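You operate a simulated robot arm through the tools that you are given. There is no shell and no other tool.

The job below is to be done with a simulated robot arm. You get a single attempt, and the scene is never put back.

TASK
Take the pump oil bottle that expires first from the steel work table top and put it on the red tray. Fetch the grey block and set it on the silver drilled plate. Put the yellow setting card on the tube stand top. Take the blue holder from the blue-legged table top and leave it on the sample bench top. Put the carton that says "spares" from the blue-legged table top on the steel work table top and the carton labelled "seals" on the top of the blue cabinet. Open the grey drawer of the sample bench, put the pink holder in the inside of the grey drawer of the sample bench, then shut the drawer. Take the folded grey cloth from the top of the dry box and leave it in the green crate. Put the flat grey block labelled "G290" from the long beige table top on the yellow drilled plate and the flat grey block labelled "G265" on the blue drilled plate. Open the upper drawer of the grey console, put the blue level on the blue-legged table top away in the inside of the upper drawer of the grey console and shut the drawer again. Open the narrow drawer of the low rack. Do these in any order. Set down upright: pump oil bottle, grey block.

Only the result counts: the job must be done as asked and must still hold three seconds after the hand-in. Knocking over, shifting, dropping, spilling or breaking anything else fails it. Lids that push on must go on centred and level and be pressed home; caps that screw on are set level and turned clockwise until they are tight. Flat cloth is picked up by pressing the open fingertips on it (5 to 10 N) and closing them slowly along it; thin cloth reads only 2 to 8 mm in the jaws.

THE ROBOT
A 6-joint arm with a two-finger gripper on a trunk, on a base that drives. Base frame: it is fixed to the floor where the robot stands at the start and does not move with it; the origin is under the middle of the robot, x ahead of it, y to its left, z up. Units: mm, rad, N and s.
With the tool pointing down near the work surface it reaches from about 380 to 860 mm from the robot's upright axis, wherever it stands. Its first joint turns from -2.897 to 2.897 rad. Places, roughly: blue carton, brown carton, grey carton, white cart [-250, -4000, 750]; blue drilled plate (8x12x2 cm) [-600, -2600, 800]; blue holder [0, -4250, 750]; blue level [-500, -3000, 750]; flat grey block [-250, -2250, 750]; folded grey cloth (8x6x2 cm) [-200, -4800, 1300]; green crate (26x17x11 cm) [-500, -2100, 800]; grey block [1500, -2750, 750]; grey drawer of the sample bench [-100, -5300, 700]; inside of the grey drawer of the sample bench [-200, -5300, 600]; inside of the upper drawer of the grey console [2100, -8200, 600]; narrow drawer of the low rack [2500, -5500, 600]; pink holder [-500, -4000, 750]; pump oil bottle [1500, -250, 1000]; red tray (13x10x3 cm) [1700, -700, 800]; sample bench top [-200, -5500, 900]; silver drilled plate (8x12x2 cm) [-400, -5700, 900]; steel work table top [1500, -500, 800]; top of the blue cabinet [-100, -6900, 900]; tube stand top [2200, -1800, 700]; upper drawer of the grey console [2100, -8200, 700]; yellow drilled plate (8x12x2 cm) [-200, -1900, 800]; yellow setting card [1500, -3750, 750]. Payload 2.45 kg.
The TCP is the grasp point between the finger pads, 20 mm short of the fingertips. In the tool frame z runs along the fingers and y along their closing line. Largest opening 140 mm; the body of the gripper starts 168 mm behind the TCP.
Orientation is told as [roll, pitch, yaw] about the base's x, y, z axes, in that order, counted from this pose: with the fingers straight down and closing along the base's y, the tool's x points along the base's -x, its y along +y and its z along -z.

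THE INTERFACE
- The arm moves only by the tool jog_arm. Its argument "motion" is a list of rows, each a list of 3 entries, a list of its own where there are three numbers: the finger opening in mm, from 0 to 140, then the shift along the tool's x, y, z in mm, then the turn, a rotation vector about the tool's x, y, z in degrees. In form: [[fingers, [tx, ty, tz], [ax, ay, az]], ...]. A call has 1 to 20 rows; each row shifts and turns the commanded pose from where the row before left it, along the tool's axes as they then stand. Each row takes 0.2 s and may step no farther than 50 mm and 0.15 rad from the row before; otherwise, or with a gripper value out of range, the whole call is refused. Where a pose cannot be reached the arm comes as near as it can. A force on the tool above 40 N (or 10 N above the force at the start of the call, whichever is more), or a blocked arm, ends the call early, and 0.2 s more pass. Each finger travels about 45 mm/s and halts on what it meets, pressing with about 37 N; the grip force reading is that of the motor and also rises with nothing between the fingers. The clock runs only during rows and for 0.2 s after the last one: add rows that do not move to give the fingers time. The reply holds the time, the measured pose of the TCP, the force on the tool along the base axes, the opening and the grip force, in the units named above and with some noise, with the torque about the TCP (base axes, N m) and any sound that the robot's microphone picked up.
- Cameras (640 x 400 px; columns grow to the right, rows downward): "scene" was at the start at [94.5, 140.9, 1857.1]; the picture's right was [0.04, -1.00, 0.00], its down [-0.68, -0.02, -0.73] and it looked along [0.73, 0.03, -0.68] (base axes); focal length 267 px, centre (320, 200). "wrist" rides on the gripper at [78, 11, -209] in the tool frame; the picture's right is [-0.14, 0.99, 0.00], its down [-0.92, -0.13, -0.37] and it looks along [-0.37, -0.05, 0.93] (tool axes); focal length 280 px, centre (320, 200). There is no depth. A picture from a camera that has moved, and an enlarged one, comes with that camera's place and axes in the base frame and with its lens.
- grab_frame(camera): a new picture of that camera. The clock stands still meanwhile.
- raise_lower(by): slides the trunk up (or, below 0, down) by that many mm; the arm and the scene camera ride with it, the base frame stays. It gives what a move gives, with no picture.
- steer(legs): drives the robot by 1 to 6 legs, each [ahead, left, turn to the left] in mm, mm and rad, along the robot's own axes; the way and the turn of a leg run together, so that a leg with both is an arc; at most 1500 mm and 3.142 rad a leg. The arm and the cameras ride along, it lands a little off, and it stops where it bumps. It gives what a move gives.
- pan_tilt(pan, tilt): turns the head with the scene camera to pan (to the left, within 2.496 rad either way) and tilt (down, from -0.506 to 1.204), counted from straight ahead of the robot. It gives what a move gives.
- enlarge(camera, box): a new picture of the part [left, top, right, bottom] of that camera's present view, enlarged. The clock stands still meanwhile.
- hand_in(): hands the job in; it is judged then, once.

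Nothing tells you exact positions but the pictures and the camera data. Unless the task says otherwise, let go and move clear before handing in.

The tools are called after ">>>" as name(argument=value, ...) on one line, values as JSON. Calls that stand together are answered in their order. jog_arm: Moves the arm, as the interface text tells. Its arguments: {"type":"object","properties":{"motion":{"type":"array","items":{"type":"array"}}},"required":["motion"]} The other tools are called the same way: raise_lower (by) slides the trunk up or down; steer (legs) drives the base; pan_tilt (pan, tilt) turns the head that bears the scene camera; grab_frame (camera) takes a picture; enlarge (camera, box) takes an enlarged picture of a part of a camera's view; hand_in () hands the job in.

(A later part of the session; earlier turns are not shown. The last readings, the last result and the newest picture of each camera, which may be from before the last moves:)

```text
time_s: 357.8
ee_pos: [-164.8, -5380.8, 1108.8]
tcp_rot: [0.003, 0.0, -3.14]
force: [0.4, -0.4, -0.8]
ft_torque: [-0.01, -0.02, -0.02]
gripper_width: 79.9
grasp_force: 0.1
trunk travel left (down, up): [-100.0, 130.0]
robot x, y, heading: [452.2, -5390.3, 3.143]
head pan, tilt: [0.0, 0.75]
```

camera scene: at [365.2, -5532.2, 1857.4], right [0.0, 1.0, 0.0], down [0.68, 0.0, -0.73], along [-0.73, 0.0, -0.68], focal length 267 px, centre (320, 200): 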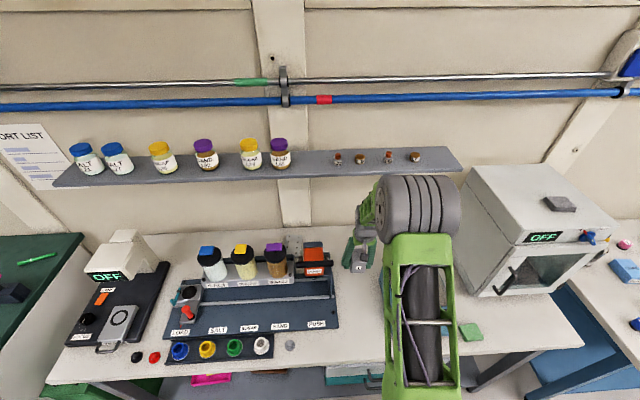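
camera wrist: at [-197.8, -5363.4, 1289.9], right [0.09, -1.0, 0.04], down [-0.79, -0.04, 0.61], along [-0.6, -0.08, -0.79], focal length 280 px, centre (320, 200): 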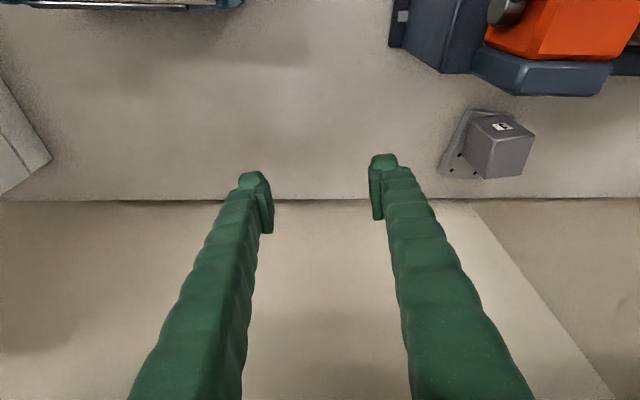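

Block upright on the plate. Next: the grey drawer of this bench. I retract the arm and look at the drawer front.

>>> jog_arm(motion=[[80, [45, 0, 0], [0, 0, 0]], [80, [45, 0, 0], [0, 0, 0]], [80, [45, 0, 0], [0, 0, 0]], [80, [10, 0, 0], [0, 0, 0]], [80, [0, 0, 0], [0, 0, 0]]])

>>> steer(legs=[[-200, 0, 0]])

>>> pan_tilt(pan=-0.2, tilt=1.05)

>>> grab_frame(camera="scene")

>>> grab_frame(camera="wrist")

```text
time_s: 359.0
ee_pos: [-18.9, -5381.1, 1109.2]
tcp_rot: [0.001, 0.0, -3.141]
force: [0.3, -0.1, 0.5]
ft_torque: [0.01, -0.02, 0.0]
gripper_width: 79.7
grasp_force: 0.0
trunk travel left (down, up): [-100.0, 130.0]
robot x, y, heading: [452.2, -5388.3, 3.138]
head pan, tilt: [0.0, 0.75]
```

```text
time_s: 360.6
ee_pos: [183.5, -5381.4, 1109.9]
tcp_rot: [0.0, 0.0, -3.138]
force: [0.8, -0.2, 0.1]
ft_torque: [0.01, 0.07, 0.0]
gripper_width: 79.9
grasp_force: 0.0
trunk travel left (down, up): [-100.0, 130.0]
robot x, y, heading: [655.1, -5387.3, 3.143]
head pan, tilt: [0.0, 0.75]
```

```text
time_s: 361.4
ee_pos: [182.5, -5382.4, 1109.1]
tcp_rot: [0.002, 0.001, -3.139]
force: [0.1, 1.0, 0.0]
ft_torque: [0.02, 0.02, 0.03]
gripper_width: 79.7
grasp_force: 0.1
trunk travel left (down, up): [-100.0, 130.0]
robot x, y, heading: [652.6, -5388.7, 3.146]
head pan, tilt: [-0.201, 1.051]
```

```text
taken
camera scene: at [580.3, -5519.0, 1834.9], right [0.2, 0.98, 0.0], down [0.85, -0.17, -0.5], along [-0.49, 0.1, -0.87], focal length 267 px, centre (320, 200)
```

scene: 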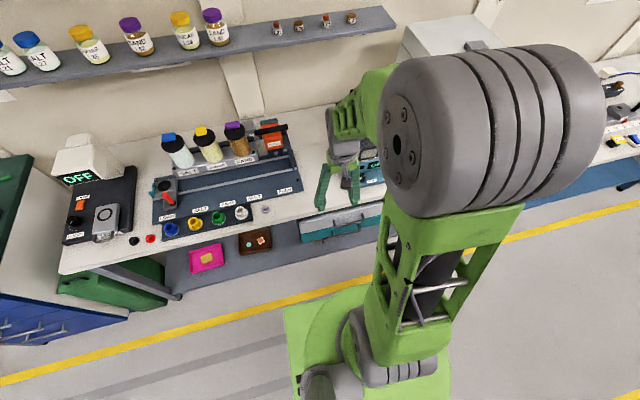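

```text
taken
camera wrist: at [259.7, -5391.8, 1318.6], right [-0.13, -0.99, 0.0], down [-0.92, 0.13, 0.37], along [-0.36, 0.05, -0.93], focal length 280 px, centre (320, 200)
```

wrist: 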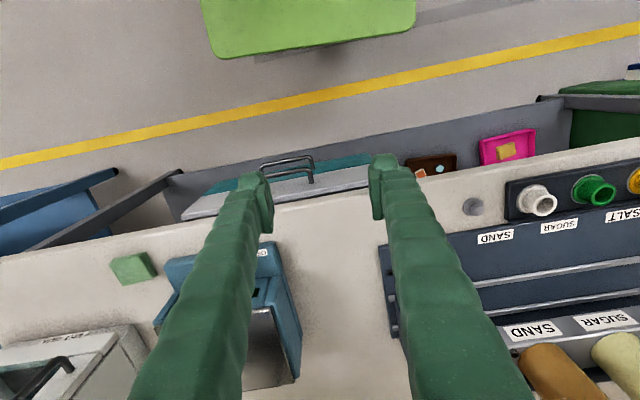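

>>> enlarge(camera="wrist", box=[160, 130, 400, 240])

>>> enlarge(camera="scene", box=[270, 170, 430, 270])

```text
2.67 times, centred on (280, 185) of wrist
camera zoom: at [259.7, -5391.8, 1318.6], right [-0.13, -0.99, 0.0], down [-0.92, 0.13, 0.37], along [-0.36, 0.05, -0.93], focal length 748 px, centre (427, 240)
```

zoom: 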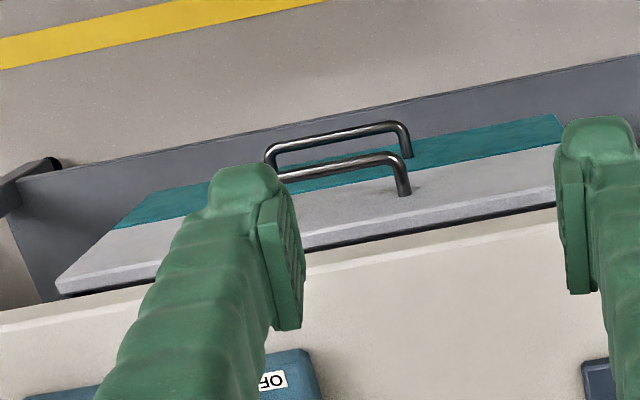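

```text
4.00 times, centred on (350, 220) of scene
camera zoom: at [580.3, -5519.0, 1834.9], right [0.2, 0.98, 0.0], down [0.85, -0.17, -0.5], along [-0.49, 0.1, -0.87], focal length 1069 px, centre (200, 120)
```

zoom: 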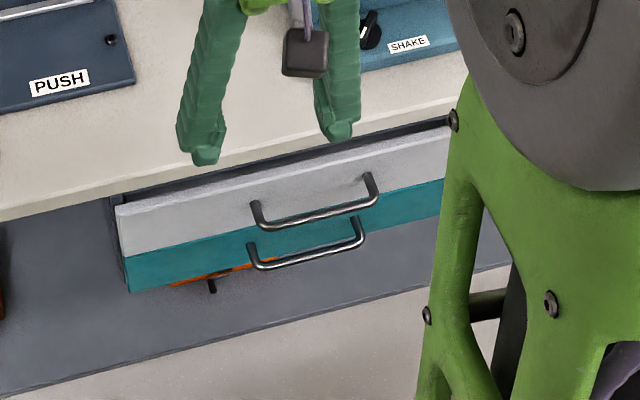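

The grey drawer's bow handle bar is at about x≈95, y -5350…-5210, z≈700. I reposition the robot further back and turn the gripper 90° so the fingers straddle the bar.

>>> steer(legs=[[-225, -103, -0.003]])

>>> jog_arm(motion=[[50, [0, 0, 0], [0, 0, -8]], [40, [0, 0, 0], [0, 0, -8]], [40, [0, 0, 0], [0, 0, -8]], [40, [0, 0, 0], [0, 0, -8]], [40, [0, 0, 0], [0, 0, -8]], [40, [0, 0, 0], [0, 0, -8]], [40, [0, 0, 0], [0, 0, -8]], [40, [0, 0, 0], [0, 0, -8]], [40, [0, 0, 0], [0, 0, -8]], [40, [0, 0, 0], [0, 0, -8]], [40, [0, 0, 0], [0, 0, -8]], [40, [0, 0, 0], [0, 0, -2]], [40, [0, 0, 0], [0, 0, 0]]])

>>> grab_frame(camera="wrist")

```text
time_s: 363.2
ee_pos: [410.7, -5277.7, 1111.3]
tcp_rot: [0.002, 0.0, -3.142]
force: [0.3, -0.1, -0.5]
ft_torque: [-0.04, 0.04, -0.01]
gripper_width: 79.9
grasp_force: 0.0
trunk travel left (down, up): [-100.0, 130.0]
robot x, y, heading: [879.5, -5290.9, 3.134]
head pan, tilt: [-0.201, 1.051]
```

```text
time_s: 366.0
ee_pos: [409.4, -5278.5, 1109.2]
tcp_rot: [-0.001, -0.001, -1.568]
force: [-0.3, -0.3, 0.9]
ft_torque: [-0.03, -0.01, 0.01]
gripper_width: 39.7
grasp_force: 0.1
trunk travel left (down, up): [-100.0, 130.0]
robot x, y, heading: [881.5, -5287.1, 3.13]
head pan, tilt: [-0.201, 1.051]
```

```text
taken
camera wrist: at [420.0, -5199.3, 1318.3], right [0.99, -0.14, 0.0], down [-0.13, -0.92, 0.37], along [-0.05, -0.37, -0.93], focal length 280 px, centre (320, 200)
```

wrist: 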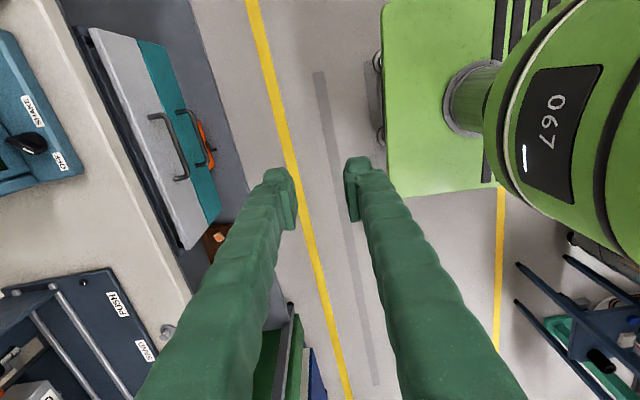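

>>> enlarge(camera="wrist", box=[80, 20, 240, 260])

```text
1.67 times, centred on (160, 140) of wrist
camera zoom: at [420.0, -5199.3, 1318.3], right [0.99, -0.14, 0.0], down [-0.13, -0.92, 0.37], along [-0.05, -0.37, -0.93], focal length 467 px, centre (587, 300)
```

zoom: 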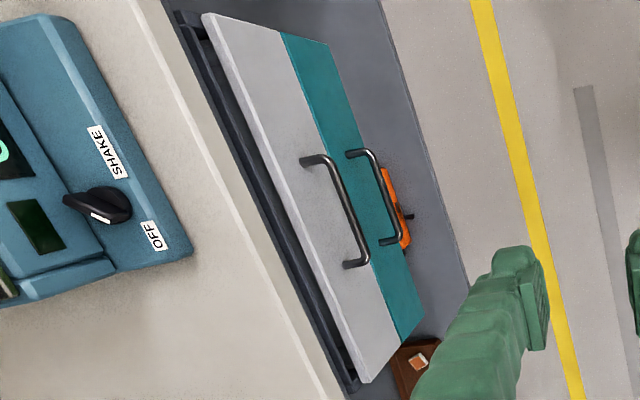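

The bench is skewed ~3.6° and its top overhangs almost to the handle, so a vertical grip would foul the edge. I'll approach the bar from the front with the tool pitched toward horizontal: extend first, then pitch.

>>> jog_arm(motion=[[40, [0, -41, 10], [0, 0, 0]], [40, [0, -41, 10], [0, 0, 0]], [40, [0, -41, 10], [0, 0, 0]], [40, [0, -41, 10], [0, 0, 0]], [40, [0, -41, 10], [0, 0, 0]], [40, [0, 0, 0], [8, 0, 0]], [40, [0, 0, 0], [8, 0, 0]], [40, [0, 0, 0], [8, 0, 0]], [40, [0, 0, 0], [8, 0, 0]], [40, [0, 0, 0], [8, 0, 0]], [40, [0, 0, 0], [8, 0, 0]], [40, [0, 0, 0], [8, 0, 0]], [40, [0, 0, 0], [8, 0, 0]], [40, [0, 0, 0], [0, 0, 0]]])

>>> grab_frame(camera="wrist")

>>> grab_frame(camera="scene")

```text
time_s: 369.0
ee_pos: [204.8, -5277.5, 1059.3]
tcp_rot: [-1.117, -0.002, -1.571]
force: [-0.1, -0.4, 0.3]
ft_torque: [-0.01, 0.01, -0.02]
gripper_width: 40.2
grasp_force: 0.0
trunk travel left (down, up): [-100.0, 130.0]
robot x, y, heading: [878.1, -5286.2, 3.139]
head pan, tilt: [-0.201, 1.051]
```

```text
taken
camera wrist: at [397.5, -5199.7, 1141.2], right [0.43, -0.14, -0.89], down [0.28, -0.92, 0.28], along [-0.86, -0.37, -0.36], focal length 280 px, centre (320, 200)
```

wrist: 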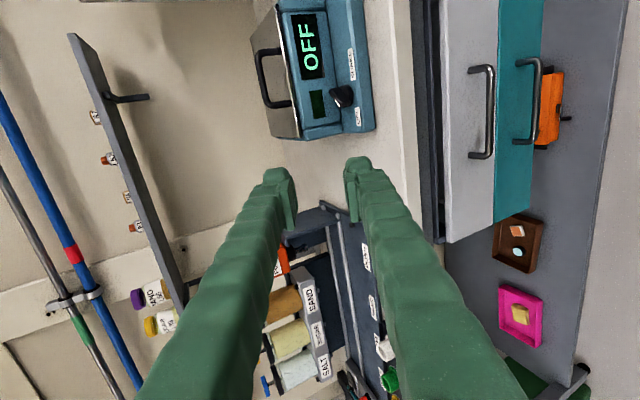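

```text
taken
camera scene: at [807.6, -5416.7, 1834.9], right [0.2, 0.98, 0.0], down [0.85, -0.18, -0.5], along [-0.49, 0.1, -0.87], focal length 267 px, centre (320, 200)
```

scene: 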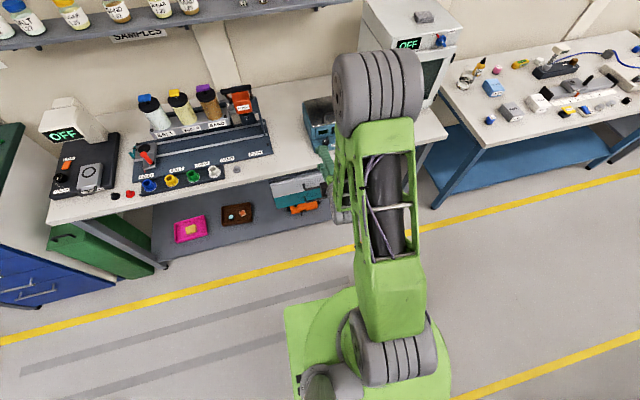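

The handle bar centre is at about [95, -5269, 699]. I bring the tool down in front of it and pitch further toward horizontal.

>>> jog_arm(motion=[[26, [0.9, 34.8, 19.8], [0, 0, 0]], [26, [0.9, 34.8, 19.8], [0, 0, 0]], [26, [0.9, 34.8, 19.8], [0, 0, 0]], [26, [0.9, 34.8, 19.8], [0, 0, 0]], [26, [0.9, 34.8, 19.8], [0, 0, 0]], [26, [0.9, 34.8, 19.8], [0, 0, 0]], [26, [0.9, 34.8, 19.8], [0, 0, 0]], [26, [0.9, 34.8, 19.8], [0, 0, 0]], [26, [0, 0, 0], [7, 0, 0]], [26, [0, 0, 0], [7, 0, 0]], [26, [0, 0, 0], [0, 0, 0]]])

>>> grab_frame(camera="wrist")

>>> grab_frame(camera="scene")

```text
time_s: 371.4
ee_pos: [184.0, -5272.4, 740.7]
tcp_rot: [-1.361, -0.001, -1.571]
force: [-0.3, 0.0, 0.3]
ft_torque: [-0.02, 0.0, 0.01]
gripper_width: 25.9
grasp_force: 0.0
trunk travel left (down, up): [-100.0, 130.0]
robot x, y, heading: [878.1, -5286.1, 3.138]
head pan, tilt: [-0.201, 1.051]
```

```text
taken
camera wrist: at [390.8, -5193.0, 773.3], right [0.21, -0.14, -0.97], down [0.33, -0.92, 0.2], along [-0.92, -0.37, -0.14], focal length 280 px, centre (320, 200)
```

wrist: 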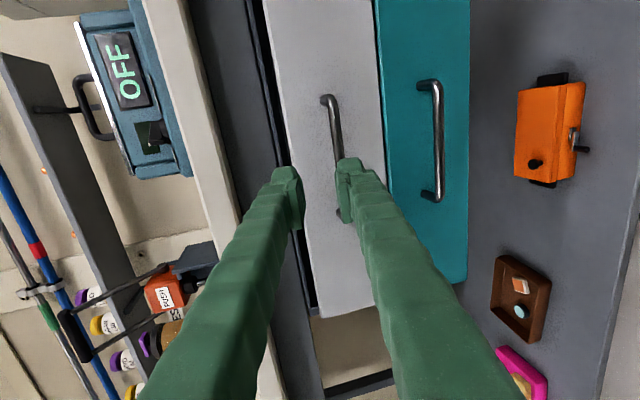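

```text
taken
camera scene: at [807.3, -5416.7, 1834.9], right [0.2, 0.98, 0.0], down [0.85, -0.18, -0.5], along [-0.49, 0.1, -0.87], focal length 267 px, centre (320, 200)
```

scene: 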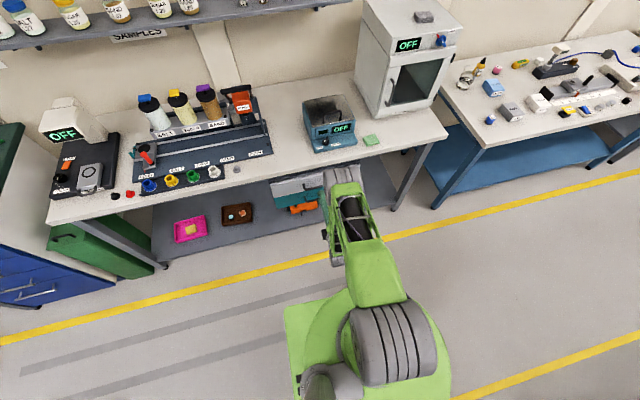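

Clear view of the grey bar. I line up and slide the fingers over it.

>>> jog_arm(motion=[[36, [0, 22.2, 4.7], [0, 0, 0]], [36, [0, 0, 27], [0, 0, 0]], [36, [0, 0, 25], [0, 0, 0]], [36, [0, 0, 0], [0, 0, 0]]])

>>> grab_frame(camera="wrist")

```text
time_s: 372.4
ee_pos: [134.1, -5272.6, 706.9]
tcp_rot: [-1.361, -0.002, -1.572]
force: [0.3, -1.0, 0.2]
ft_torque: [0.02, 0.01, -0.01]
gripper_width: 36.0
grasp_force: 0.1
trunk travel left (down, up): [-100.0, 130.0]
robot x, y, heading: [880.5, -5287.5, 3.135]
head pan, tilt: [-0.201, 1.051]
```

```text
taken
camera wrist: at [339.9, -5193.1, 739.6], right [0.21, -0.14, -0.97], down [0.33, -0.92, 0.2], along [-0.92, -0.37, -0.14], focal length 280 px, centre (320, 200)
```

wrist: 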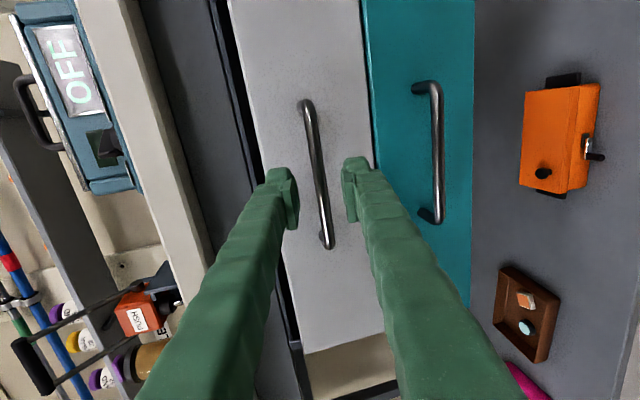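

The bar lies right between the fingers. I advance and close.

>>> jog_arm(motion=[[36, [0, 0, 16], [0, 0, 0]], [36, [0, 0, 14], [0, 0, 0]], [36, [0, 0, 0], [0, 0, 0]], [20, [0, 0, 0], [0, 0, 0]], [5, [0, 0, 0], [0, 0, 0]], [0, [0, 0, 0], [0, 0, 0]], [0, [0, 0, 0], [0, 0, 0]]])

>>> grab_frame(camera="wrist")

```text
time_s: 374.0
ee_pos: [104.6, -5272.2, 701.2]
tcp_rot: [-1.359, -0.001, -1.57]
force: [-0.6, -0.2, -3.5]
ft_torque: [0.74, 0.02, 0.14]
gripper_width: 10.5
grasp_force: 37.2
trunk travel left (down, up): [-100.0, 130.0]
robot x, y, heading: [882.3, -5288.2, 3.138]
head pan, tilt: [-0.201, 1.051]
```

```text
taken
camera wrist: at [310.4, -5193.2, 733.5], right [0.21, -0.14, -0.97], down [0.33, -0.92, 0.2], along [-0.92, -0.37, -0.14], focal length 280 px, centre (320, 200)
```

wrist: 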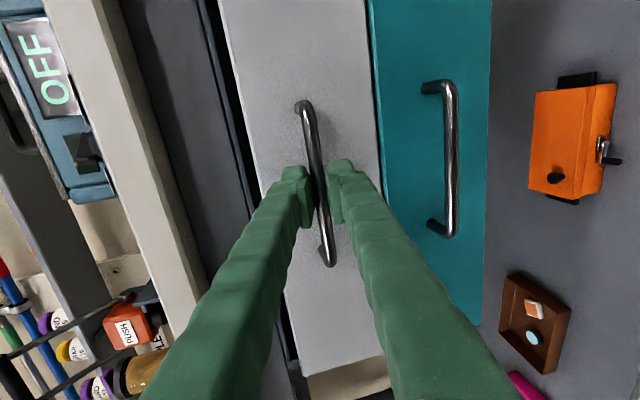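

Gripped the bar. I pull gently along the drawer's direction.

>>> jog_arm(motion=[[0, [0.4, 1, -5], [0, 0, 0]], [0, [0.8, 2.1, -9.8], [0, 0, 0]], [0, [1.1, 3.1, -14.7], [0, 0, 0]], [0, [1.1, 3.1, -14.7], [0, 0, 0]], [0, [0, 0, 0], [0, 0, 0]]])

>>> grab_frame(camera="wrist")

```text
time_s: 375.2
ee_pos: [150.1, -5269.0, 700.3]
tcp_rot: [-1.36, -0.002, -1.568]
force: [1.0, -5.5, 0.9]
ft_torque: [0.69, 0.07, 0.35]
gripper_width: 10.4
grasp_force: 37.5
trunk travel left (down, up): [-100.0, 130.0]
robot x, y, heading: [884.2, -5290.0, 3.14]
head pan, tilt: [-0.201, 1.051]
```

```text
taken
camera wrist: at [355.9, -5190.0, 733.3], right [0.21, -0.14, -0.97], down [0.34, -0.92, 0.2], along [-0.92, -0.37, -0.14], focal length 280 px, centre (320, 200)
```

wrist: 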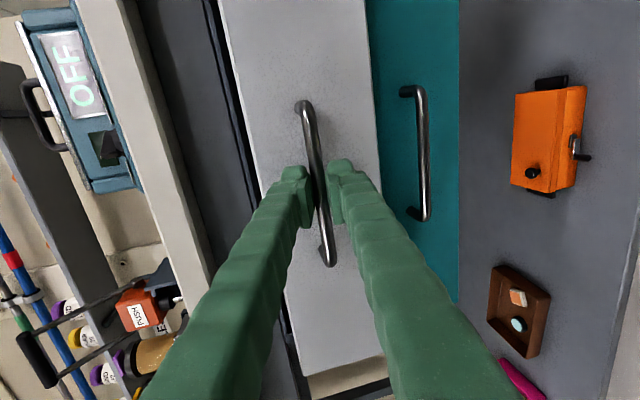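

The drawer slides. I continue pulling with the arm, then with the base.

>>> jog_arm(motion=[[0, [0.6, 4.2, -19.6], [0, 0, 0]], [0, [0.6, 4.2, -19.6], [0, 0, 0]], [0, [0.6, 4.2, -19.6], [0, 0, 0]], [0, [0.6, 4.2, -19.6], [0, 0, 0]], [0, [0, 0, 0], [0, 0, 0]]])

>>> steer(legs=[[-110, 0, 0]])

>>> grab_frame(camera="wrist")

>>> grab_frame(camera="scene")

```text
time_s: 376.4
ee_pos: [228.5, -5263.6, 700.1]
tcp_rot: [-1.36, 0.0, -1.576]
force: [0.3, 6.9, 7.5]
ft_torque: [0.57, 0.1, -0.32]
gripper_width: 10.4
grasp_force: 37.3
trunk travel left (down, up): [-100.0, 130.0]
robot x, y, heading: [878.5, -5288.2, 3.138]
head pan, tilt: [-0.201, 1.051]
```

```text
time_s: 377.6
ee_pos: [338.3, -5267.1, 700.1]
tcp_rot: [-1.362, -0.001, -1.568]
force: [-0.7, -0.1, 0.8]
ft_torque: [0.02, -0.02, 0.02]
gripper_width: 0.0
grasp_force: 29.1
trunk travel left (down, up): [-100.0, 130.0]
robot x, y, heading: [992.4, -5289.3, 3.137]
head pan, tilt: [-0.201, 1.051]
```

```text
taken
camera wrist: at [544.2, -5187.9, 732.7], right [0.21, -0.14, -0.97], down [0.34, -0.92, 0.2], along [-0.92, -0.37, -0.14], focal length 280 px, centre (320, 200)
```

wrist: 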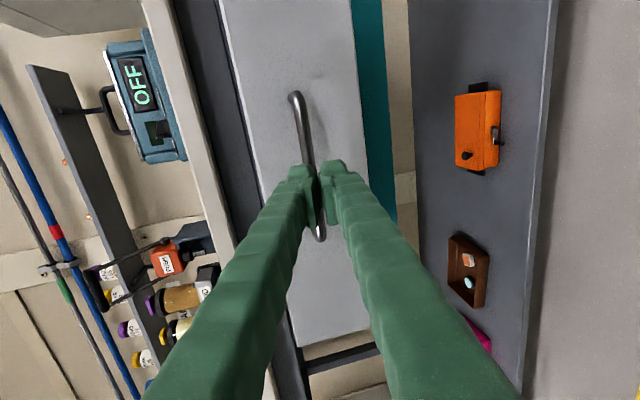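

```text
taken
camera scene: at [916.9, -5417.0, 1834.9], right [0.2, 0.98, 0.0], down [0.85, -0.18, -0.5], along [-0.49, 0.1, -0.87], focal length 267 px, centre (320, 200)
```

scene: 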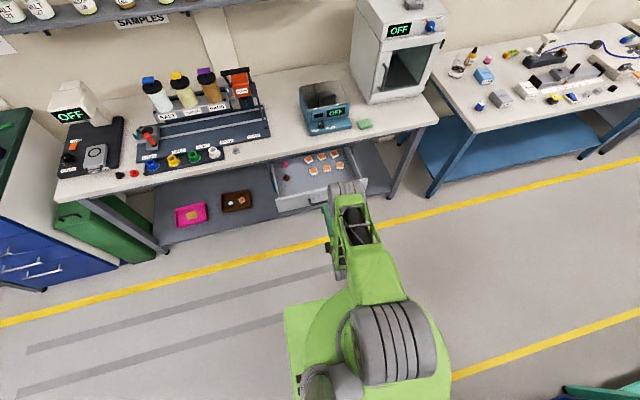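

The drawer is open (the bar slipped free at the end). I look at its state and contents.

>>> enlarge(camera="scene", box=[250, 120, 410, 230])

```text
3.64 times, centred on (330, 175) of scene
camera zoom: at [916.9, -5417.0, 1834.9], right [0.2, 0.98, 0.0], down [0.85, -0.18, -0.5], along [-0.49, 0.1, -0.87], focal length 972 px, centre (284, 291)
```

zoom: 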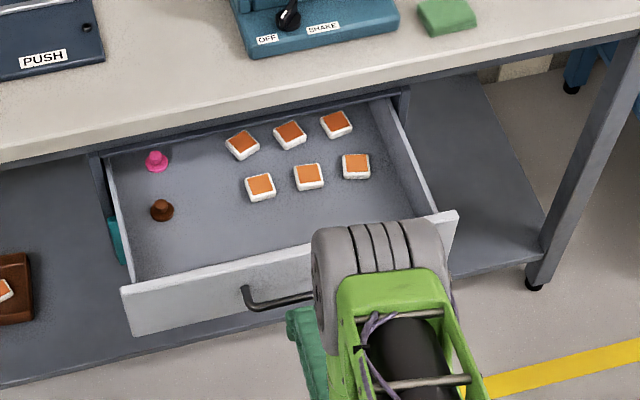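

The drawer is open ~200 mm with free space at its front-left (about [150, -5335]). I back off, raise, and return the gripper to vertical.

>>> jog_arm(motion=[[20, [0, 0, -40], [0, 0, 0]], [40, [0, -40.7, -8.7], [0, 0, 0]], [60, [0, -40.7, -8.7], [0, 0, 0]], [60, [0, -40.7, -8.7], [0, 0, 0]], [60, [0, -40.7, -8.7], [0, 0, 0]], [60, [0, -40.7, -8.7], [0, 0, 0]], [60, [0, -40.7, -8.7], [0, 0, 0]], [60, [0, 0, 0], [-8, 0, 0]], [60, [0, 0, 0], [-8, 0, 0]], [60, [0, 0, 0], [-8, 0, 0]], [60, [0, 0, 0], [-8, 0, 0]], [60, [0, 0, 0], [-8, 0, 0]], [60, [0, 0, 0], [-8, 0, 0]], [60, [0, 0, 0], [-8, 0, 0]], [60, [0, 0, 0], [-8, 0, 0]], [60, [0, 0, 0], [-8, 0, 0]], [60, [0, 0, 0], [-6, 0, 0]], [60, [0, 0, 0], [0, 0, 0]]])

>>> jog_arm(motion=[[60, [0, 0, -20], [0, 0, 8]], [60, [0, 0, -20], [0, 0, 8]], [60, [0, 0, -20], [0, 0, 8]], [60, [0, 0, -20], [0, 0, 8]], [60, [0, 0, -20], [0, 0, 8]], [60, [0, 0, -20], [0, 0, 8]], [60, [0, 0, 0], [0, 0, 8]], [60, [0, 0, 0], [0, 0, 8]], [60, [0, 0, 0], [0, 0, 8]], [60, [0, 0, 0], [0, 0, 8]], [60, [0, 0, 0], [0, 0, 8]], [60, [0, 0, 0], [0, 0, 2]], [60, [0, 0, 0], [0, 0, 0]]])

```text
time_s: 381.4
ee_pos: [377.4, -5266.8, 957.9]
tcp_rot: [0.001, -0.002, -1.569]
force: [-0.5, -0.3, -0.1]
ft_torque: [-0.04, 0.04, 0.0]
gripper_width: 60.3
grasp_force: 0.1
trunk travel left (down, up): [-100.0, 130.0]
robot x, y, heading: [987.7, -5292.8, 3.144]
head pan, tilt: [-0.201, 1.051]
```

```text
time_s: 384.2
ee_pos: [375.9, -5266.8, 1077.6]
tcp_rot: [0.002, 0.003, -3.14]
force: [-0.5, 0.4, 0.7]
ft_torque: [0.0, 0.0, 0.0]
gripper_width: 59.9
grasp_force: 0.1
trunk travel left (down, up): [-100.0, 130.0]
robot x, y, heading: [987.7, -5287.7, 3.138]
head pan, tilt: [-0.201, 1.051]
```

Now to the pink holder (about [-432, -4061]). Retract and drive there.

>>> jog_arm(motion=[[60, [45, 0, 0], [0, 0, 0]], [60, [45, 0, 0], [0, 0, 0]], [60, [45, 0, 0], [0, 0, 0]], [60, [0, 0, 0], [0, 0, 0]]])

>>> steer(legs=[[370, 0, 0], [0, -1240, 0]])

>>> pan_tilt(pan=0.0, tilt=0.75)

>>> grab_frame(camera="scene")

```text
time_s: 385.2
ee_pos: [511.9, -5265.7, 1077.3]
tcp_rot: [0.0, 0.001, -3.14]
force: [-1.1, 1.0, -0.1]
ft_torque: [-0.02, 0.02, 0.01]
gripper_width: 60.3
grasp_force: 0.0
trunk travel left (down, up): [-100.0, 130.0]
robot x, y, heading: [990.0, -5291.5, 3.142]
head pan, tilt: [-0.201, 1.051]
```

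```text
time_s: 398.3
ee_pos: [148.6, -4012.9, 1077.1]
tcp_rot: [0.003, 0.002, 3.139]
force: [0.8, -0.7, -0.1]
ft_torque: [0.01, 0.02, -0.04]
gripper_width: 60.1
grasp_force: 0.2
trunk travel left (down, up): [-100.0, 130.0]
robot x, y, heading: [630.3, -4036.7, 3.133]
head pan, tilt: [-0.201, 1.051]
```

```text
time_s: 399.1
ee_pos: [149.5, -4014.1, 1076.6]
tcp_rot: [0.002, 0.003, 3.138]
force: [-0.5, -0.4, 0.0]
ft_torque: [-0.01, 0.01, -0.02]
gripper_width: 60.3
grasp_force: 0.0
trunk travel left (down, up): [-100.0, 130.0]
robot x, y, heading: [625.6, -4041.0, 3.139]
head pan, tilt: [0.0, 0.75]
```

```text
taken
camera scene: at [534.6, -4179.6, 1857.3], right [0.01, 1.0, 0.0], down [0.68, -0.01, -0.73], along [-0.73, 0.01, -0.68], focal length 267 px, centre (320, 200)
```

scene: 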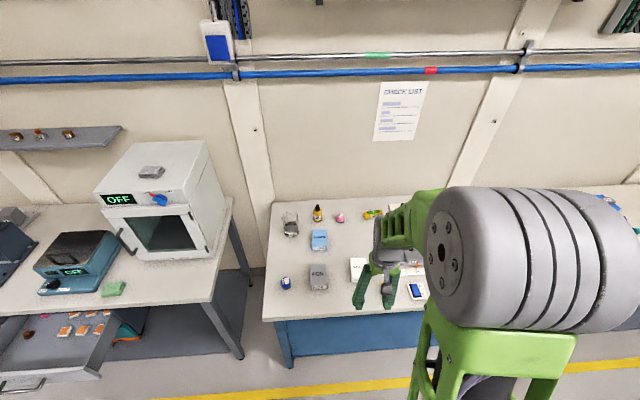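

>>> steer(legs=[[265, 10, 0.003]])

>>> jog_arm(motion=[[60, [-40, 5, 0], [0, 0, 0]], [60, [-40, 5, 0], [0, 0, 0]], [60, [-40, 5, 0], [0, 0, 0]], [60, [-40, 5, 0], [0, 0, 0]], [60, [-40, 5, 0], [0, 0, 0]], [60, [-40, 5, 0], [0, 0, 0]], [60, [-40, 5, 0], [0, 0, 0]], [60, [0, 0, 0], [0, 0, 0]]])

>>> grab_frame(camera="wrist")

```text
time_s: 401.0
ee_pos: [-114.2, -4021.7, 1076.2]
tcp_rot: [0.001, 0.001, 3.141]
force: [0.3, 0.5, -0.8]
ft_torque: [0.0, -0.02, -0.04]
gripper_width: 60.1
grasp_force: 0.0
trunk travel left (down, up): [-100.0, 130.0]
robot x, y, heading: [365.9, -4046.8, 3.134]
head pan, tilt: [0.0, 0.75]
```

```text
time_s: 402.8
ee_pos: [-392.6, -4057.3, 1077.8]
tcp_rot: [0.002, 0.002, 3.139]
force: [0.1, -0.1, -0.3]
ft_torque: [-0.03, 0.01, -0.02]
gripper_width: 59.9
grasp_force: 0.1
trunk travel left (down, up): [-100.0, 130.0]
robot x, y, heading: [364.2, -4045.9, 3.134]
head pan, tilt: [0.0, 0.75]
```

```text
taken
camera wrist: at [-315.4, -4067.0, 1287.1], right [-0.14, -0.99, 0.0], down [-0.92, 0.13, 0.37], along [-0.36, 0.05, -0.93], focal length 280 px, centre (320, 200)
```

wrist: 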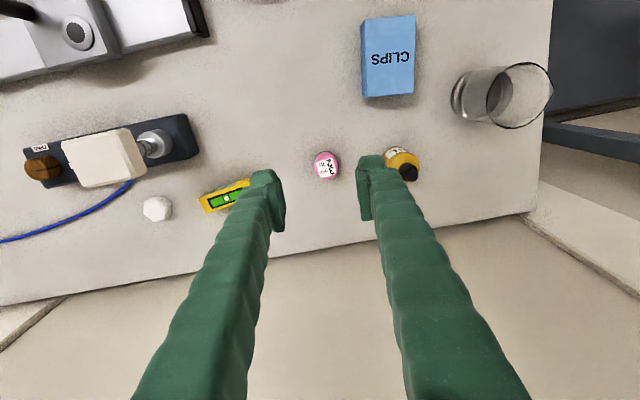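

>>> enlarge(camera="wrist", box=[270, 120, 440, 220])

```text
3.76 times, centred on (355, 170) of wrist
camera zoom: at [-315.4, -4067.0, 1287.1], right [-0.14, -0.99, 0.0], down [-0.92, 0.13, 0.37], along [-0.36, 0.05, -0.93], focal length 1056 px, centre (188, 313)
```

zoom: 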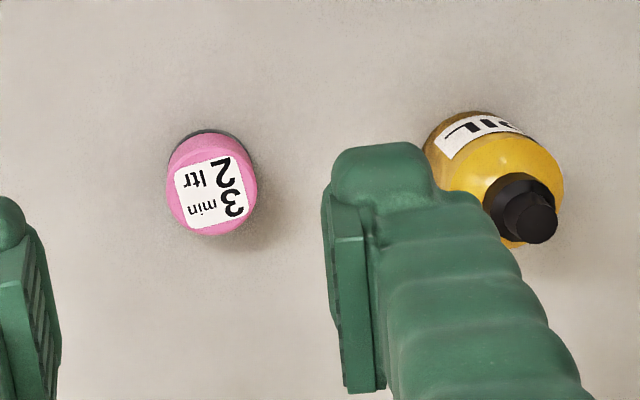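

Pink holder at about [-442, -4060], ~42 mm wide; the oil bottle is 130 mm away. I descend onto it.

>>> jog_arm(motion=[[72, [-25, 1, 0], [0, 0, 0]], [72, [-24, 2, 20], [0, 0, 0]], [72, [0, 0, 45], [0, 0, 0]], [72, [0, 0, 45], [0, 0, 0]], [72, [0, 0, 45], [0, 0, 0]], [72, [0, 0, 45], [0, 0, 0]], [72, [0, 0, 0], [0, 0, 0]]])

>>> grab_frame(camera="wrist")

```text
time_s: 404.4
ee_pos: [-441.0, -4058.5, 875.8]
tcp_rot: [0.002, 0.002, 3.139]
force: [0.5, 0.3, 0.0]
ft_torque: [0.01, 0.0, 0.02]
gripper_width: 71.9
grasp_force: 0.1
trunk travel left (down, up): [-100.0, 130.0]
robot x, y, heading: [364.4, -4047.3, 3.136]
head pan, tilt: [0.0, 0.75]
```

```text
taken
camera wrist: at [-364.5, -4069.1, 1085.1], right [-0.14, -0.99, 0.0], down [-0.92, 0.13, 0.37], along [-0.36, 0.05, -0.93], focal length 280 px, centre (320, 200)
```

wrist: 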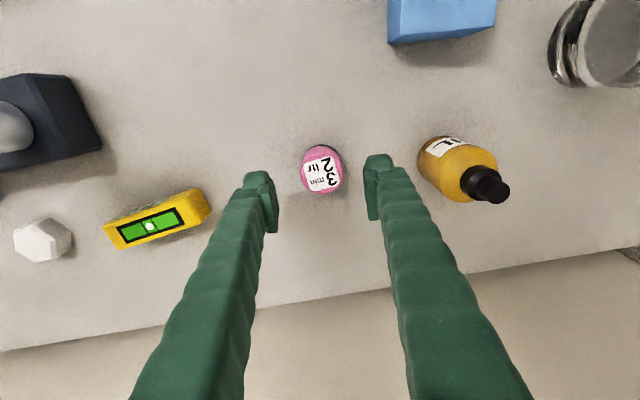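

>>> jog_arm(motion=[[68, [-1, 1, 40], [0, 0, 0]], [64, [0, 0, 30], [0, 0, 0]], [60, [0, 0, 6], [0, 0, 0]], [60, [0, 0, 3], [0, 0, 0]], [60, [0, 0, 0], [0, 0, 0]]])

>>> jog_arm(motion=[[60, [0, 0, 2], [0, 0, 0]], [60, [0, 0, 2], [0, 0, 0]], [60, [0, 0, 0], [0, 0, 0]]])

>>> grab_frame(camera="wrist")

```text
time_s: 405.0
ee_pos: [-442.6, -4059.6, 820.1]
tcp_rot: [0.0, 0.003, 3.14]
force: [11.9, 6.0, 19.4]
ft_torque: [1.52, -0.09, -0.58]
gripper_width: 54.3
grasp_force: 6.0
trunk travel left (down, up): [-100.0, 130.0]
robot x, y, heading: [363.7, -4045.3, 3.137]
head pan, tilt: [0.0, 0.75]
stopped in row 3: the force on the tool passed its limit at 58 N (the readings are from after the stop); the commanded pose is now the measured one
```

```text
time_s: 405.6
ee_pos: [-443.5, -4061.4, 819.6]
tcp_rot: [0.001, -0.001, 3.141]
force: [13.3, -1.6, 21.1]
ft_torque: [0.25, -0.28, -0.17]
gripper_width: 57.6
grasp_force: 0.0
trunk travel left (down, up): [-100.0, 130.0]
robot x, y, heading: [366.5, -4047.2, 3.134]
head pan, tilt: [0.0, 0.75]
stopped in row 2: the force on the tool passed its limit at 43 N (the readings are from after the stop); the commanded pose is now the measured one
```

```text
taken
camera wrist: at [-365.6, -4071.4, 1028.0], right [-0.14, -0.99, 0.0], down [-0.92, 0.13, 0.37], along [-0.37, 0.05, -0.93], focal length 280 px, centre (320, 200)
```

wrist: 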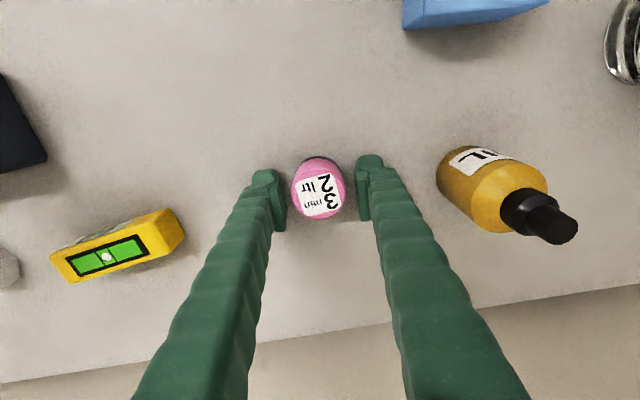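

The table here is also at z≈800 (contact at TCP 820). I back off 2 mm and close on the holder.

>>> jog_arm(motion=[[58, [0, 0, -3], [0, 0, 0]], [48, [0, 0, 0], [0, 0, 0]], [38, [0, 0, 0], [0, 0, 0]], [28, [0, 0, 0], [0, 0, 0]], [20, [0, 0, 0], [0, 0, 0]], [20, [0, 0, 0], [0, 0, 0]]])

>>> jog_arm(motion=[[20, [0, 0, -4], [0, 0, 0]], [20, [0, 0, -10], [0, 0, 0]], [20, [0, 0, -20], [0, 0, 0]], [20, [0, 0, -30], [0, 0, 0]], [20, [0, 0, -40], [0, 0, 0]], [20, [0, 0, -40], [0, 0, 0]], [20, [0, 0, -40], [0, 0, 0]], [20, [0, 0, -40], [0, 0, 0]], [20, [0, 0, -20], [0, 0, 0]], [20, [0, 0, 0], [0, 0, 0]]])

>>> grab_frame(camera="wrist")

```text
time_s: 407.0
ee_pos: [-445.4, -4060.7, 820.0]
tcp_rot: [0.003, -0.002, 3.139]
force: [-4.2, 1.3, 9.4]
ft_torque: [0.22, 0.04, 0.07]
gripper_width: 37.7
grasp_force: 36.9
trunk travel left (down, up): [-100.0, 130.0]
robot x, y, heading: [366.1, -4046.9, 3.135]
head pan, tilt: [0.0, 0.75]
```

```text
time_s: 409.2
ee_pos: [-445.9, -4060.6, 1062.7]
tcp_rot: [0.003, 0.0, 3.141]
force: [-0.9, -0.4, -1.1]
ft_torque: [-0.03, 0.01, 0.02]
gripper_width: 37.4
grasp_force: 37.0
trunk travel left (down, up): [-100.0, 130.0]
robot x, y, heading: [367.5, -4045.1, 3.138]
head pan, tilt: [0.0, 0.75]
```

```text
taken
camera wrist: at [-368.5, -4071.2, 1271.6], right [-0.14, -0.99, 0.0], down [-0.92, 0.13, 0.37], along [-0.36, 0.05, -0.93], focal length 280 px, centre (320, 200)
```

wrist: 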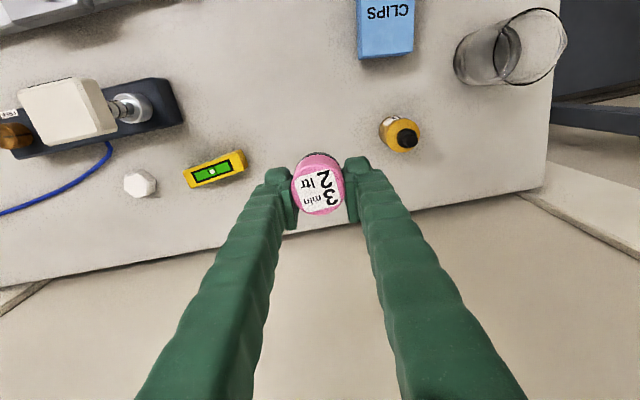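

Pink holder held. I retract and drive back to the open drawer.

>>> jog_arm(motion=[[20, [42, 0, 0], [0, 0, 0]], [20, [42, -3, 0], [0, 0, 0]], [20, [42, -3, 0], [0, 0, 0]], [20, [42, -3, 0], [0, 0, 0]], [20, [42, -3, 0], [0, 0, 0]], [20, [42, -3, 0], [0, 0, 0]], [20, [42, -3, 0], [0, 0, 0]], [20, [42, -3, 0], [0, 0, 0]], [20, [0, 0, 0], [0, 0, 0]]])

>>> steer(legs=[[-300, 0, 0], [0, 1290, 0]])

>>> pan_tilt(pan=0.0, tilt=1.0)

>>> grab_frame(camera="scene")

>>> grab_frame(camera="wrist")

```text
time_s: 411.2
ee_pos: [-108.3, -4040.6, 1061.8]
tcp_rot: [0.001, -0.001, 3.14]
force: [-0.2, 1.1, -0.3]
ft_torque: [0.0, 0.01, 0.02]
gripper_width: 37.7
grasp_force: 36.6
trunk travel left (down, up): [-100.0, 130.0]
robot x, y, heading: [365.3, -4045.4, 3.133]
head pan, tilt: [0.0, 0.75]
```

```text
time_s: 424.4
ee_pos: [192.9, -5341.3, 1062.0]
tcp_rot: [0.002, 0.001, -3.132]
force: [-0.7, 0.4, -1.1]
ft_torque: [0.01, -0.02, -0.03]
gripper_width: 37.3
grasp_force: 36.6
trunk travel left (down, up): [-100.0, 130.0]
robot x, y, heading: [670.6, -5344.9, -3.139]
head pan, tilt: [0.0, 0.75]
```

```text
time_s: 425.2
ee_pos: [192.4, -5342.9, 1062.4]
tcp_rot: [0.001, 0.0, -3.134]
force: [0.7, 0.2, -0.6]
ft_torque: [0.01, 0.01, -0.05]
gripper_width: 37.1
grasp_force: 36.6
trunk travel left (down, up): [-100.0, 130.0]
robot x, y, heading: [666.6, -5342.0, -3.14]
head pan, tilt: [0.0, 1.0]
```

```text
taken
camera scene: at [589.9, -5486.0, 1838.3], right [0.0, 1.0, 0.0], down [0.84, 0.0, -0.54], along [-0.54, 0.0, -0.84], focal length 267 px, centre (320, 200)
```

scene: 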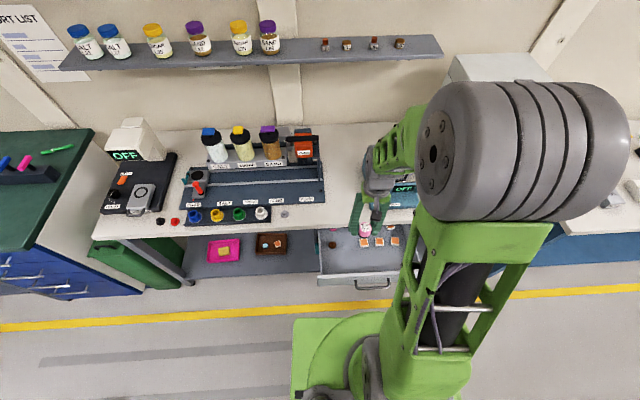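

```text
taken
camera wrist: at [271.2, -5351.2, 1271.1], right [-0.13, -0.99, 0.0], down [-0.92, 0.12, 0.37], along [-0.37, 0.05, -0.93], focal length 280 px, centre (320, 200)
```

wrist: 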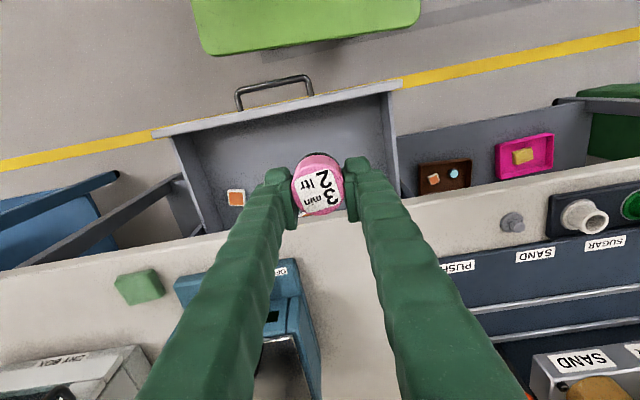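

The drawer interior below is free around [157, -5342]. I lower the holder into it.

>>> jog_arm(motion=[[20, [-35, 0, 10], [0, 0, 0]], [20, [0, 0, 40], [0, 0, 0]], [20, [0, 0, 40], [0, 0, 0]], [20, [0, 0, 40], [0, 0, 0]], [20, [0, 0, 40], [0, 0, 0]], [20, [0, 0, 40], [0, 0, 0]], [20, [0, 0, 40], [0, 0, 0]], [20, [0, 0, 30], [0, 0, 0]], [20, [0, 0, 0], [0, 0, 0]]])

>>> grab_frame(camera="wrist")

```text
time_s: 427.2
ee_pos: [160.0, -5342.7, 781.4]
tcp_rot: [0.002, 0.0, -3.133]
force: [0.0, -0.5, -0.9]
ft_torque: [-0.01, 0.02, -0.02]
gripper_width: 37.5
grasp_force: 37.0
trunk travel left (down, up): [-100.0, 130.0]
robot x, y, heading: [667.3, -5344.1, -3.139]
head pan, tilt: [0.0, 1.0]
```

```text
taken
camera wrist: at [237.0, -5351.9, 990.9], right [-0.13, -0.99, 0.0], down [-0.92, 0.12, 0.37], along [-0.37, 0.05, -0.93], focal length 280 px, centre (320, 200)
```

wrist: 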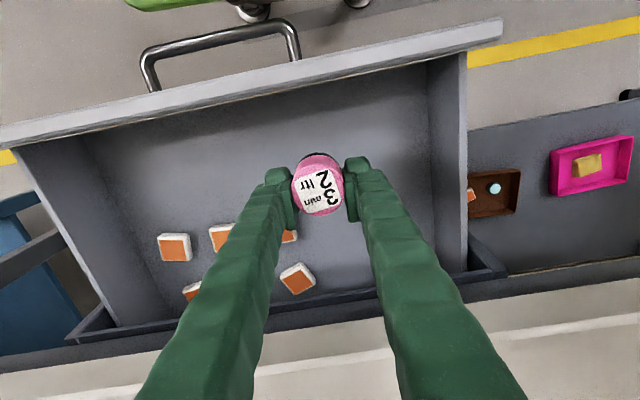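

>>> jog_arm(motion=[[20, [0, 20, 30], [0, 0, 0]], [20, [0, 0, 30], [0, 0, 0]], [20, [0, 0, 20], [0, 0, 0]], [20, [0, 0, 5], [0, 0, 0]], [20, [0, 0, 5], [0, 0, 0]], [20, [0, 0, 3], [0, 0, 0]], [20, [0, 0, 3], [0, 0, 0]], [20, [0, 0, 3], [0, 0, 0]], [20, [0, 0, 3], [0, 0, 0]], [20, [0, 0, 3], [0, 0, 0]], [20, [0, 0, 0], [0, 0, 0]]])

>>> grab_frame(camera="wrist")

```text
time_s: 429.6
ee_pos: [159.3, -5363.2, 676.6]
tcp_rot: [0.001, 0.0, -3.133]
force: [0.1, 0.1, -1.0]
ft_torque: [-0.01, -0.01, 0.0]
gripper_width: 37.3
grasp_force: 37.0
trunk travel left (down, up): [-100.0, 130.0]
robot x, y, heading: [667.8, -5346.1, -3.138]
head pan, tilt: [0.0, 1.0]
```

```text
taken
camera wrist: at [237.0, -5372.1, 886.1], right [-0.13, -0.99, 0.0], down [-0.92, 0.12, 0.37], along [-0.36, 0.05, -0.93], focal length 280 px, centre (320, 200)
```

wrist: 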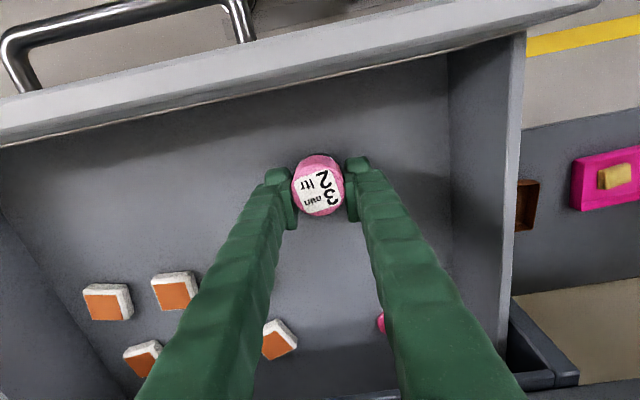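

>>> jog_arm(motion=[[20, [0, 0, 3], [0, 0, 0]], [20, [0, 0, 3], [0, 0, 0]], [20, [0, 0, 3], [0, 0, 0]], [20, [0, 0, 3], [0, 0, 0]], [20, [0, 0, 3], [0, 0, 0]], [20, [0, 0, 3], [0, 0, 0]], [20, [0, 0, 0], [0, 0, 0]]])

```text
time_s: 431.0
ee_pos: [156.3, -5363.4, 663.2]
tcp_rot: [0.002, -0.005, -3.132]
force: [-0.3, -0.7, 25.5]
ft_torque: [0.24, -0.38, -0.08]
gripper_width: 37.3
grasp_force: 37.3
trunk travel left (down, up): [-100.0, 130.0]
robot x, y, heading: [669.0, -5345.1, -3.138]
head pan, tilt: [0.0, 1.0]
stopped in row 6: the force on the tool passed its limit at 47 N (the readings are from after the stop); the commanded pose is now the measured one
```

Contact with the drawer floor. I release and lift out.

>>> jog_arm(motion=[[20, [0, 0, -2], [0, 0, 0]], [38, [0, 0, 0], [0, 0, 0]], [46, [0, 0, 0], [0, 0, 0]], [56, [0, 0, 0], [0, 0, 0]], [60, [0, 0, -5], [0, 0, 0]], [60, [0, 0, -30], [0, 0, 0]], [60, [0, 0, -40], [0, 0, 0]], [60, [0, 0, -40], [0, 0, 0]], [60, [0, 0, -40], [0, 0, 0]], [60, [0, 0, -40], [0, 0, 0]], [60, [0, 0, -40], [0, 0, 0]], [60, [0, 0, -40], [0, 0, 0]], [60, [0, 0, 0], [0, 0, 0]]])

>>> grab_frame(camera="wrist")

```text
time_s: 433.8
ee_pos: [156.3, -5363.9, 939.7]
tcp_rot: [0.001, -0.003, -3.133]
force: [0.1, 0.2, 0.3]
ft_torque: [-0.05, 0.02, 0.02]
gripper_width: 60.1
grasp_force: 0.1
trunk travel left (down, up): [-100.0, 130.0]
robot x, y, heading: [668.6, -5340.4, -3.138]
head pan, tilt: [0.0, 1.0]
```

```text
taken
camera wrist: at [235.2, -5372.7, 1148.5], right [-0.13, -0.99, 0.0], down [-0.92, 0.12, 0.37], along [-0.37, 0.05, -0.93], focal length 280 px, centre (320, 200)
```

wrist: 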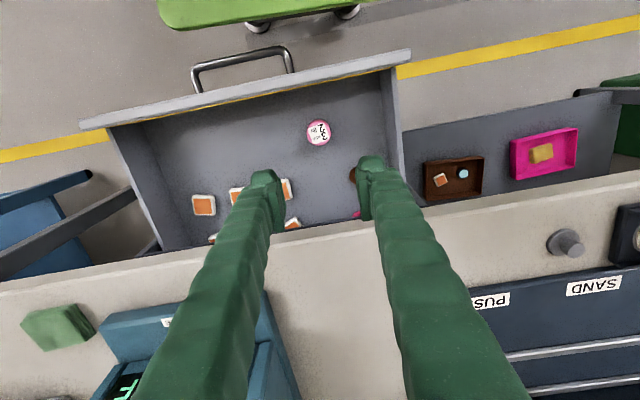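

The holder stands in the drawer. To shut it, I back the robot up, lower closed fingers in front of the handle bar, and push.

>>> steer(legs=[[-230, -99, 0]])

>>> jog_arm(motion=[[30, [0, 0, 40], [0, 0, 0]], [0, [0, 0, 40], [0, 0, 0]], [0, [0, 0, 40], [0, 0, 0]], [0, [0, 0, 40], [0, 0, 0]], [0, [0, 0, 40], [0, 0, 0]], [0, [0, 0, 30], [0, 0, 0]], [0, [0, 0, 0], [0, 0, 0]]])

>>> grab_frame(camera="wrist")

```text
time_s: 435.6
ee_pos: [387.0, -5261.8, 939.3]
tcp_rot: [0.003, -0.004, -3.133]
force: [-0.3, 0.2, -0.6]
ft_torque: [-0.03, 0.07, 0.02]
gripper_width: 60.0
grasp_force: 0.0
trunk travel left (down, up): [-100.0, 130.0]
robot x, y, heading: [896.6, -5246.0, -3.137]
head pan, tilt: [0.0, 1.0]
```

```text
time_s: 437.2
ee_pos: [385.6, -5262.8, 708.4]
tcp_rot: [0.0, -0.003, -3.135]
force: [0.5, -0.1, -0.3]
ft_torque: [-0.02, 0.02, 0.03]
gripper_width: 0.0
grasp_force: 29.5
trunk travel left (down, up): [-100.0, 130.0]
robot x, y, heading: [897.6, -5243.6, -3.136]
head pan, tilt: [0.0, 1.0]
```

```text
taken
camera wrist: at [464.2, -5272.4, 917.7], right [-0.13, -0.99, 0.0], down [-0.92, 0.12, 0.37], along [-0.37, 0.05, -0.93], focal length 280 px, centre (320, 200)
```

wrist: 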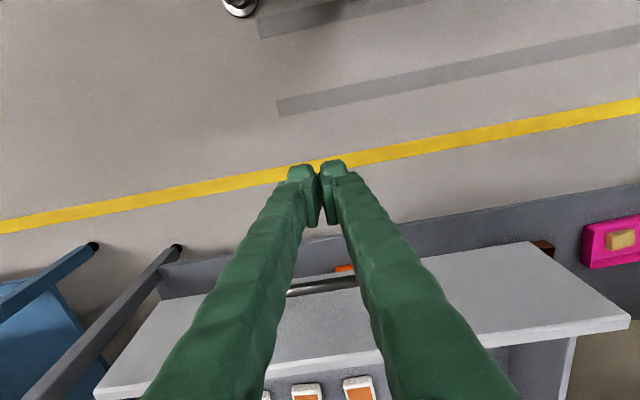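

>>> jog_arm(motion=[[0, [-25, 1.5, 0], [0, 0, 0]], [0, [-25, 1.5, 0], [0, 0, 0]], [0, [-20, 1.5, 0], [0, 0, 0]], [0, [-20, 1.5, 0], [0, 0, 0]], [0, [-20, 1.5, 0], [0, 0, 0]], [0, [-20, 1.5, 0], [0, 0, 0]], [0, [-20, 1.5, 0], [0, 0, 0]], [0, [-20, 1.5, 0], [0, 0, 0]], [0, [-20, 1.5, 0], [0, 0, 0]], [0, [-20, 1.5, 0], [0, 0, 0]], [0, [-20, 1.5, 0], [0, 0, 0]], [0, [0, 0, 0], [0, 0, 0]]])

>>> grab_frame(camera="wrist")

```text
time_s: 439.8
ee_pos: [156.2, -5281.2, 712.5]
tcp_rot: [0.001, -0.003, -3.133]
force: [0.2, -0.1, 0.2]
ft_torque: [-0.01, -0.02, 0.0]
gripper_width: 0.0
grasp_force: 29.4
trunk travel left (down, up): [-100.0, 130.0]
robot x, y, heading: [896.7, -5245.4, -3.132]
head pan, tilt: [0.0, 1.0]
```

```text
taken
camera wrist: at [233.8, -5290.9, 919.5], right [-0.13, -0.99, 0.0], down [-0.92, 0.12, 0.37], along [-0.37, 0.05, -0.93], focal length 280 px, centre (320, 200)
```

wrist: 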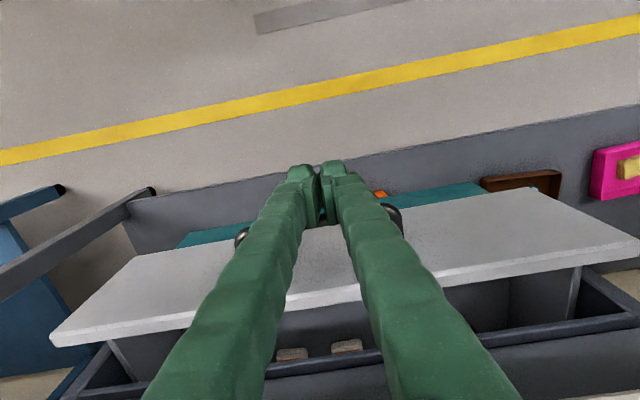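

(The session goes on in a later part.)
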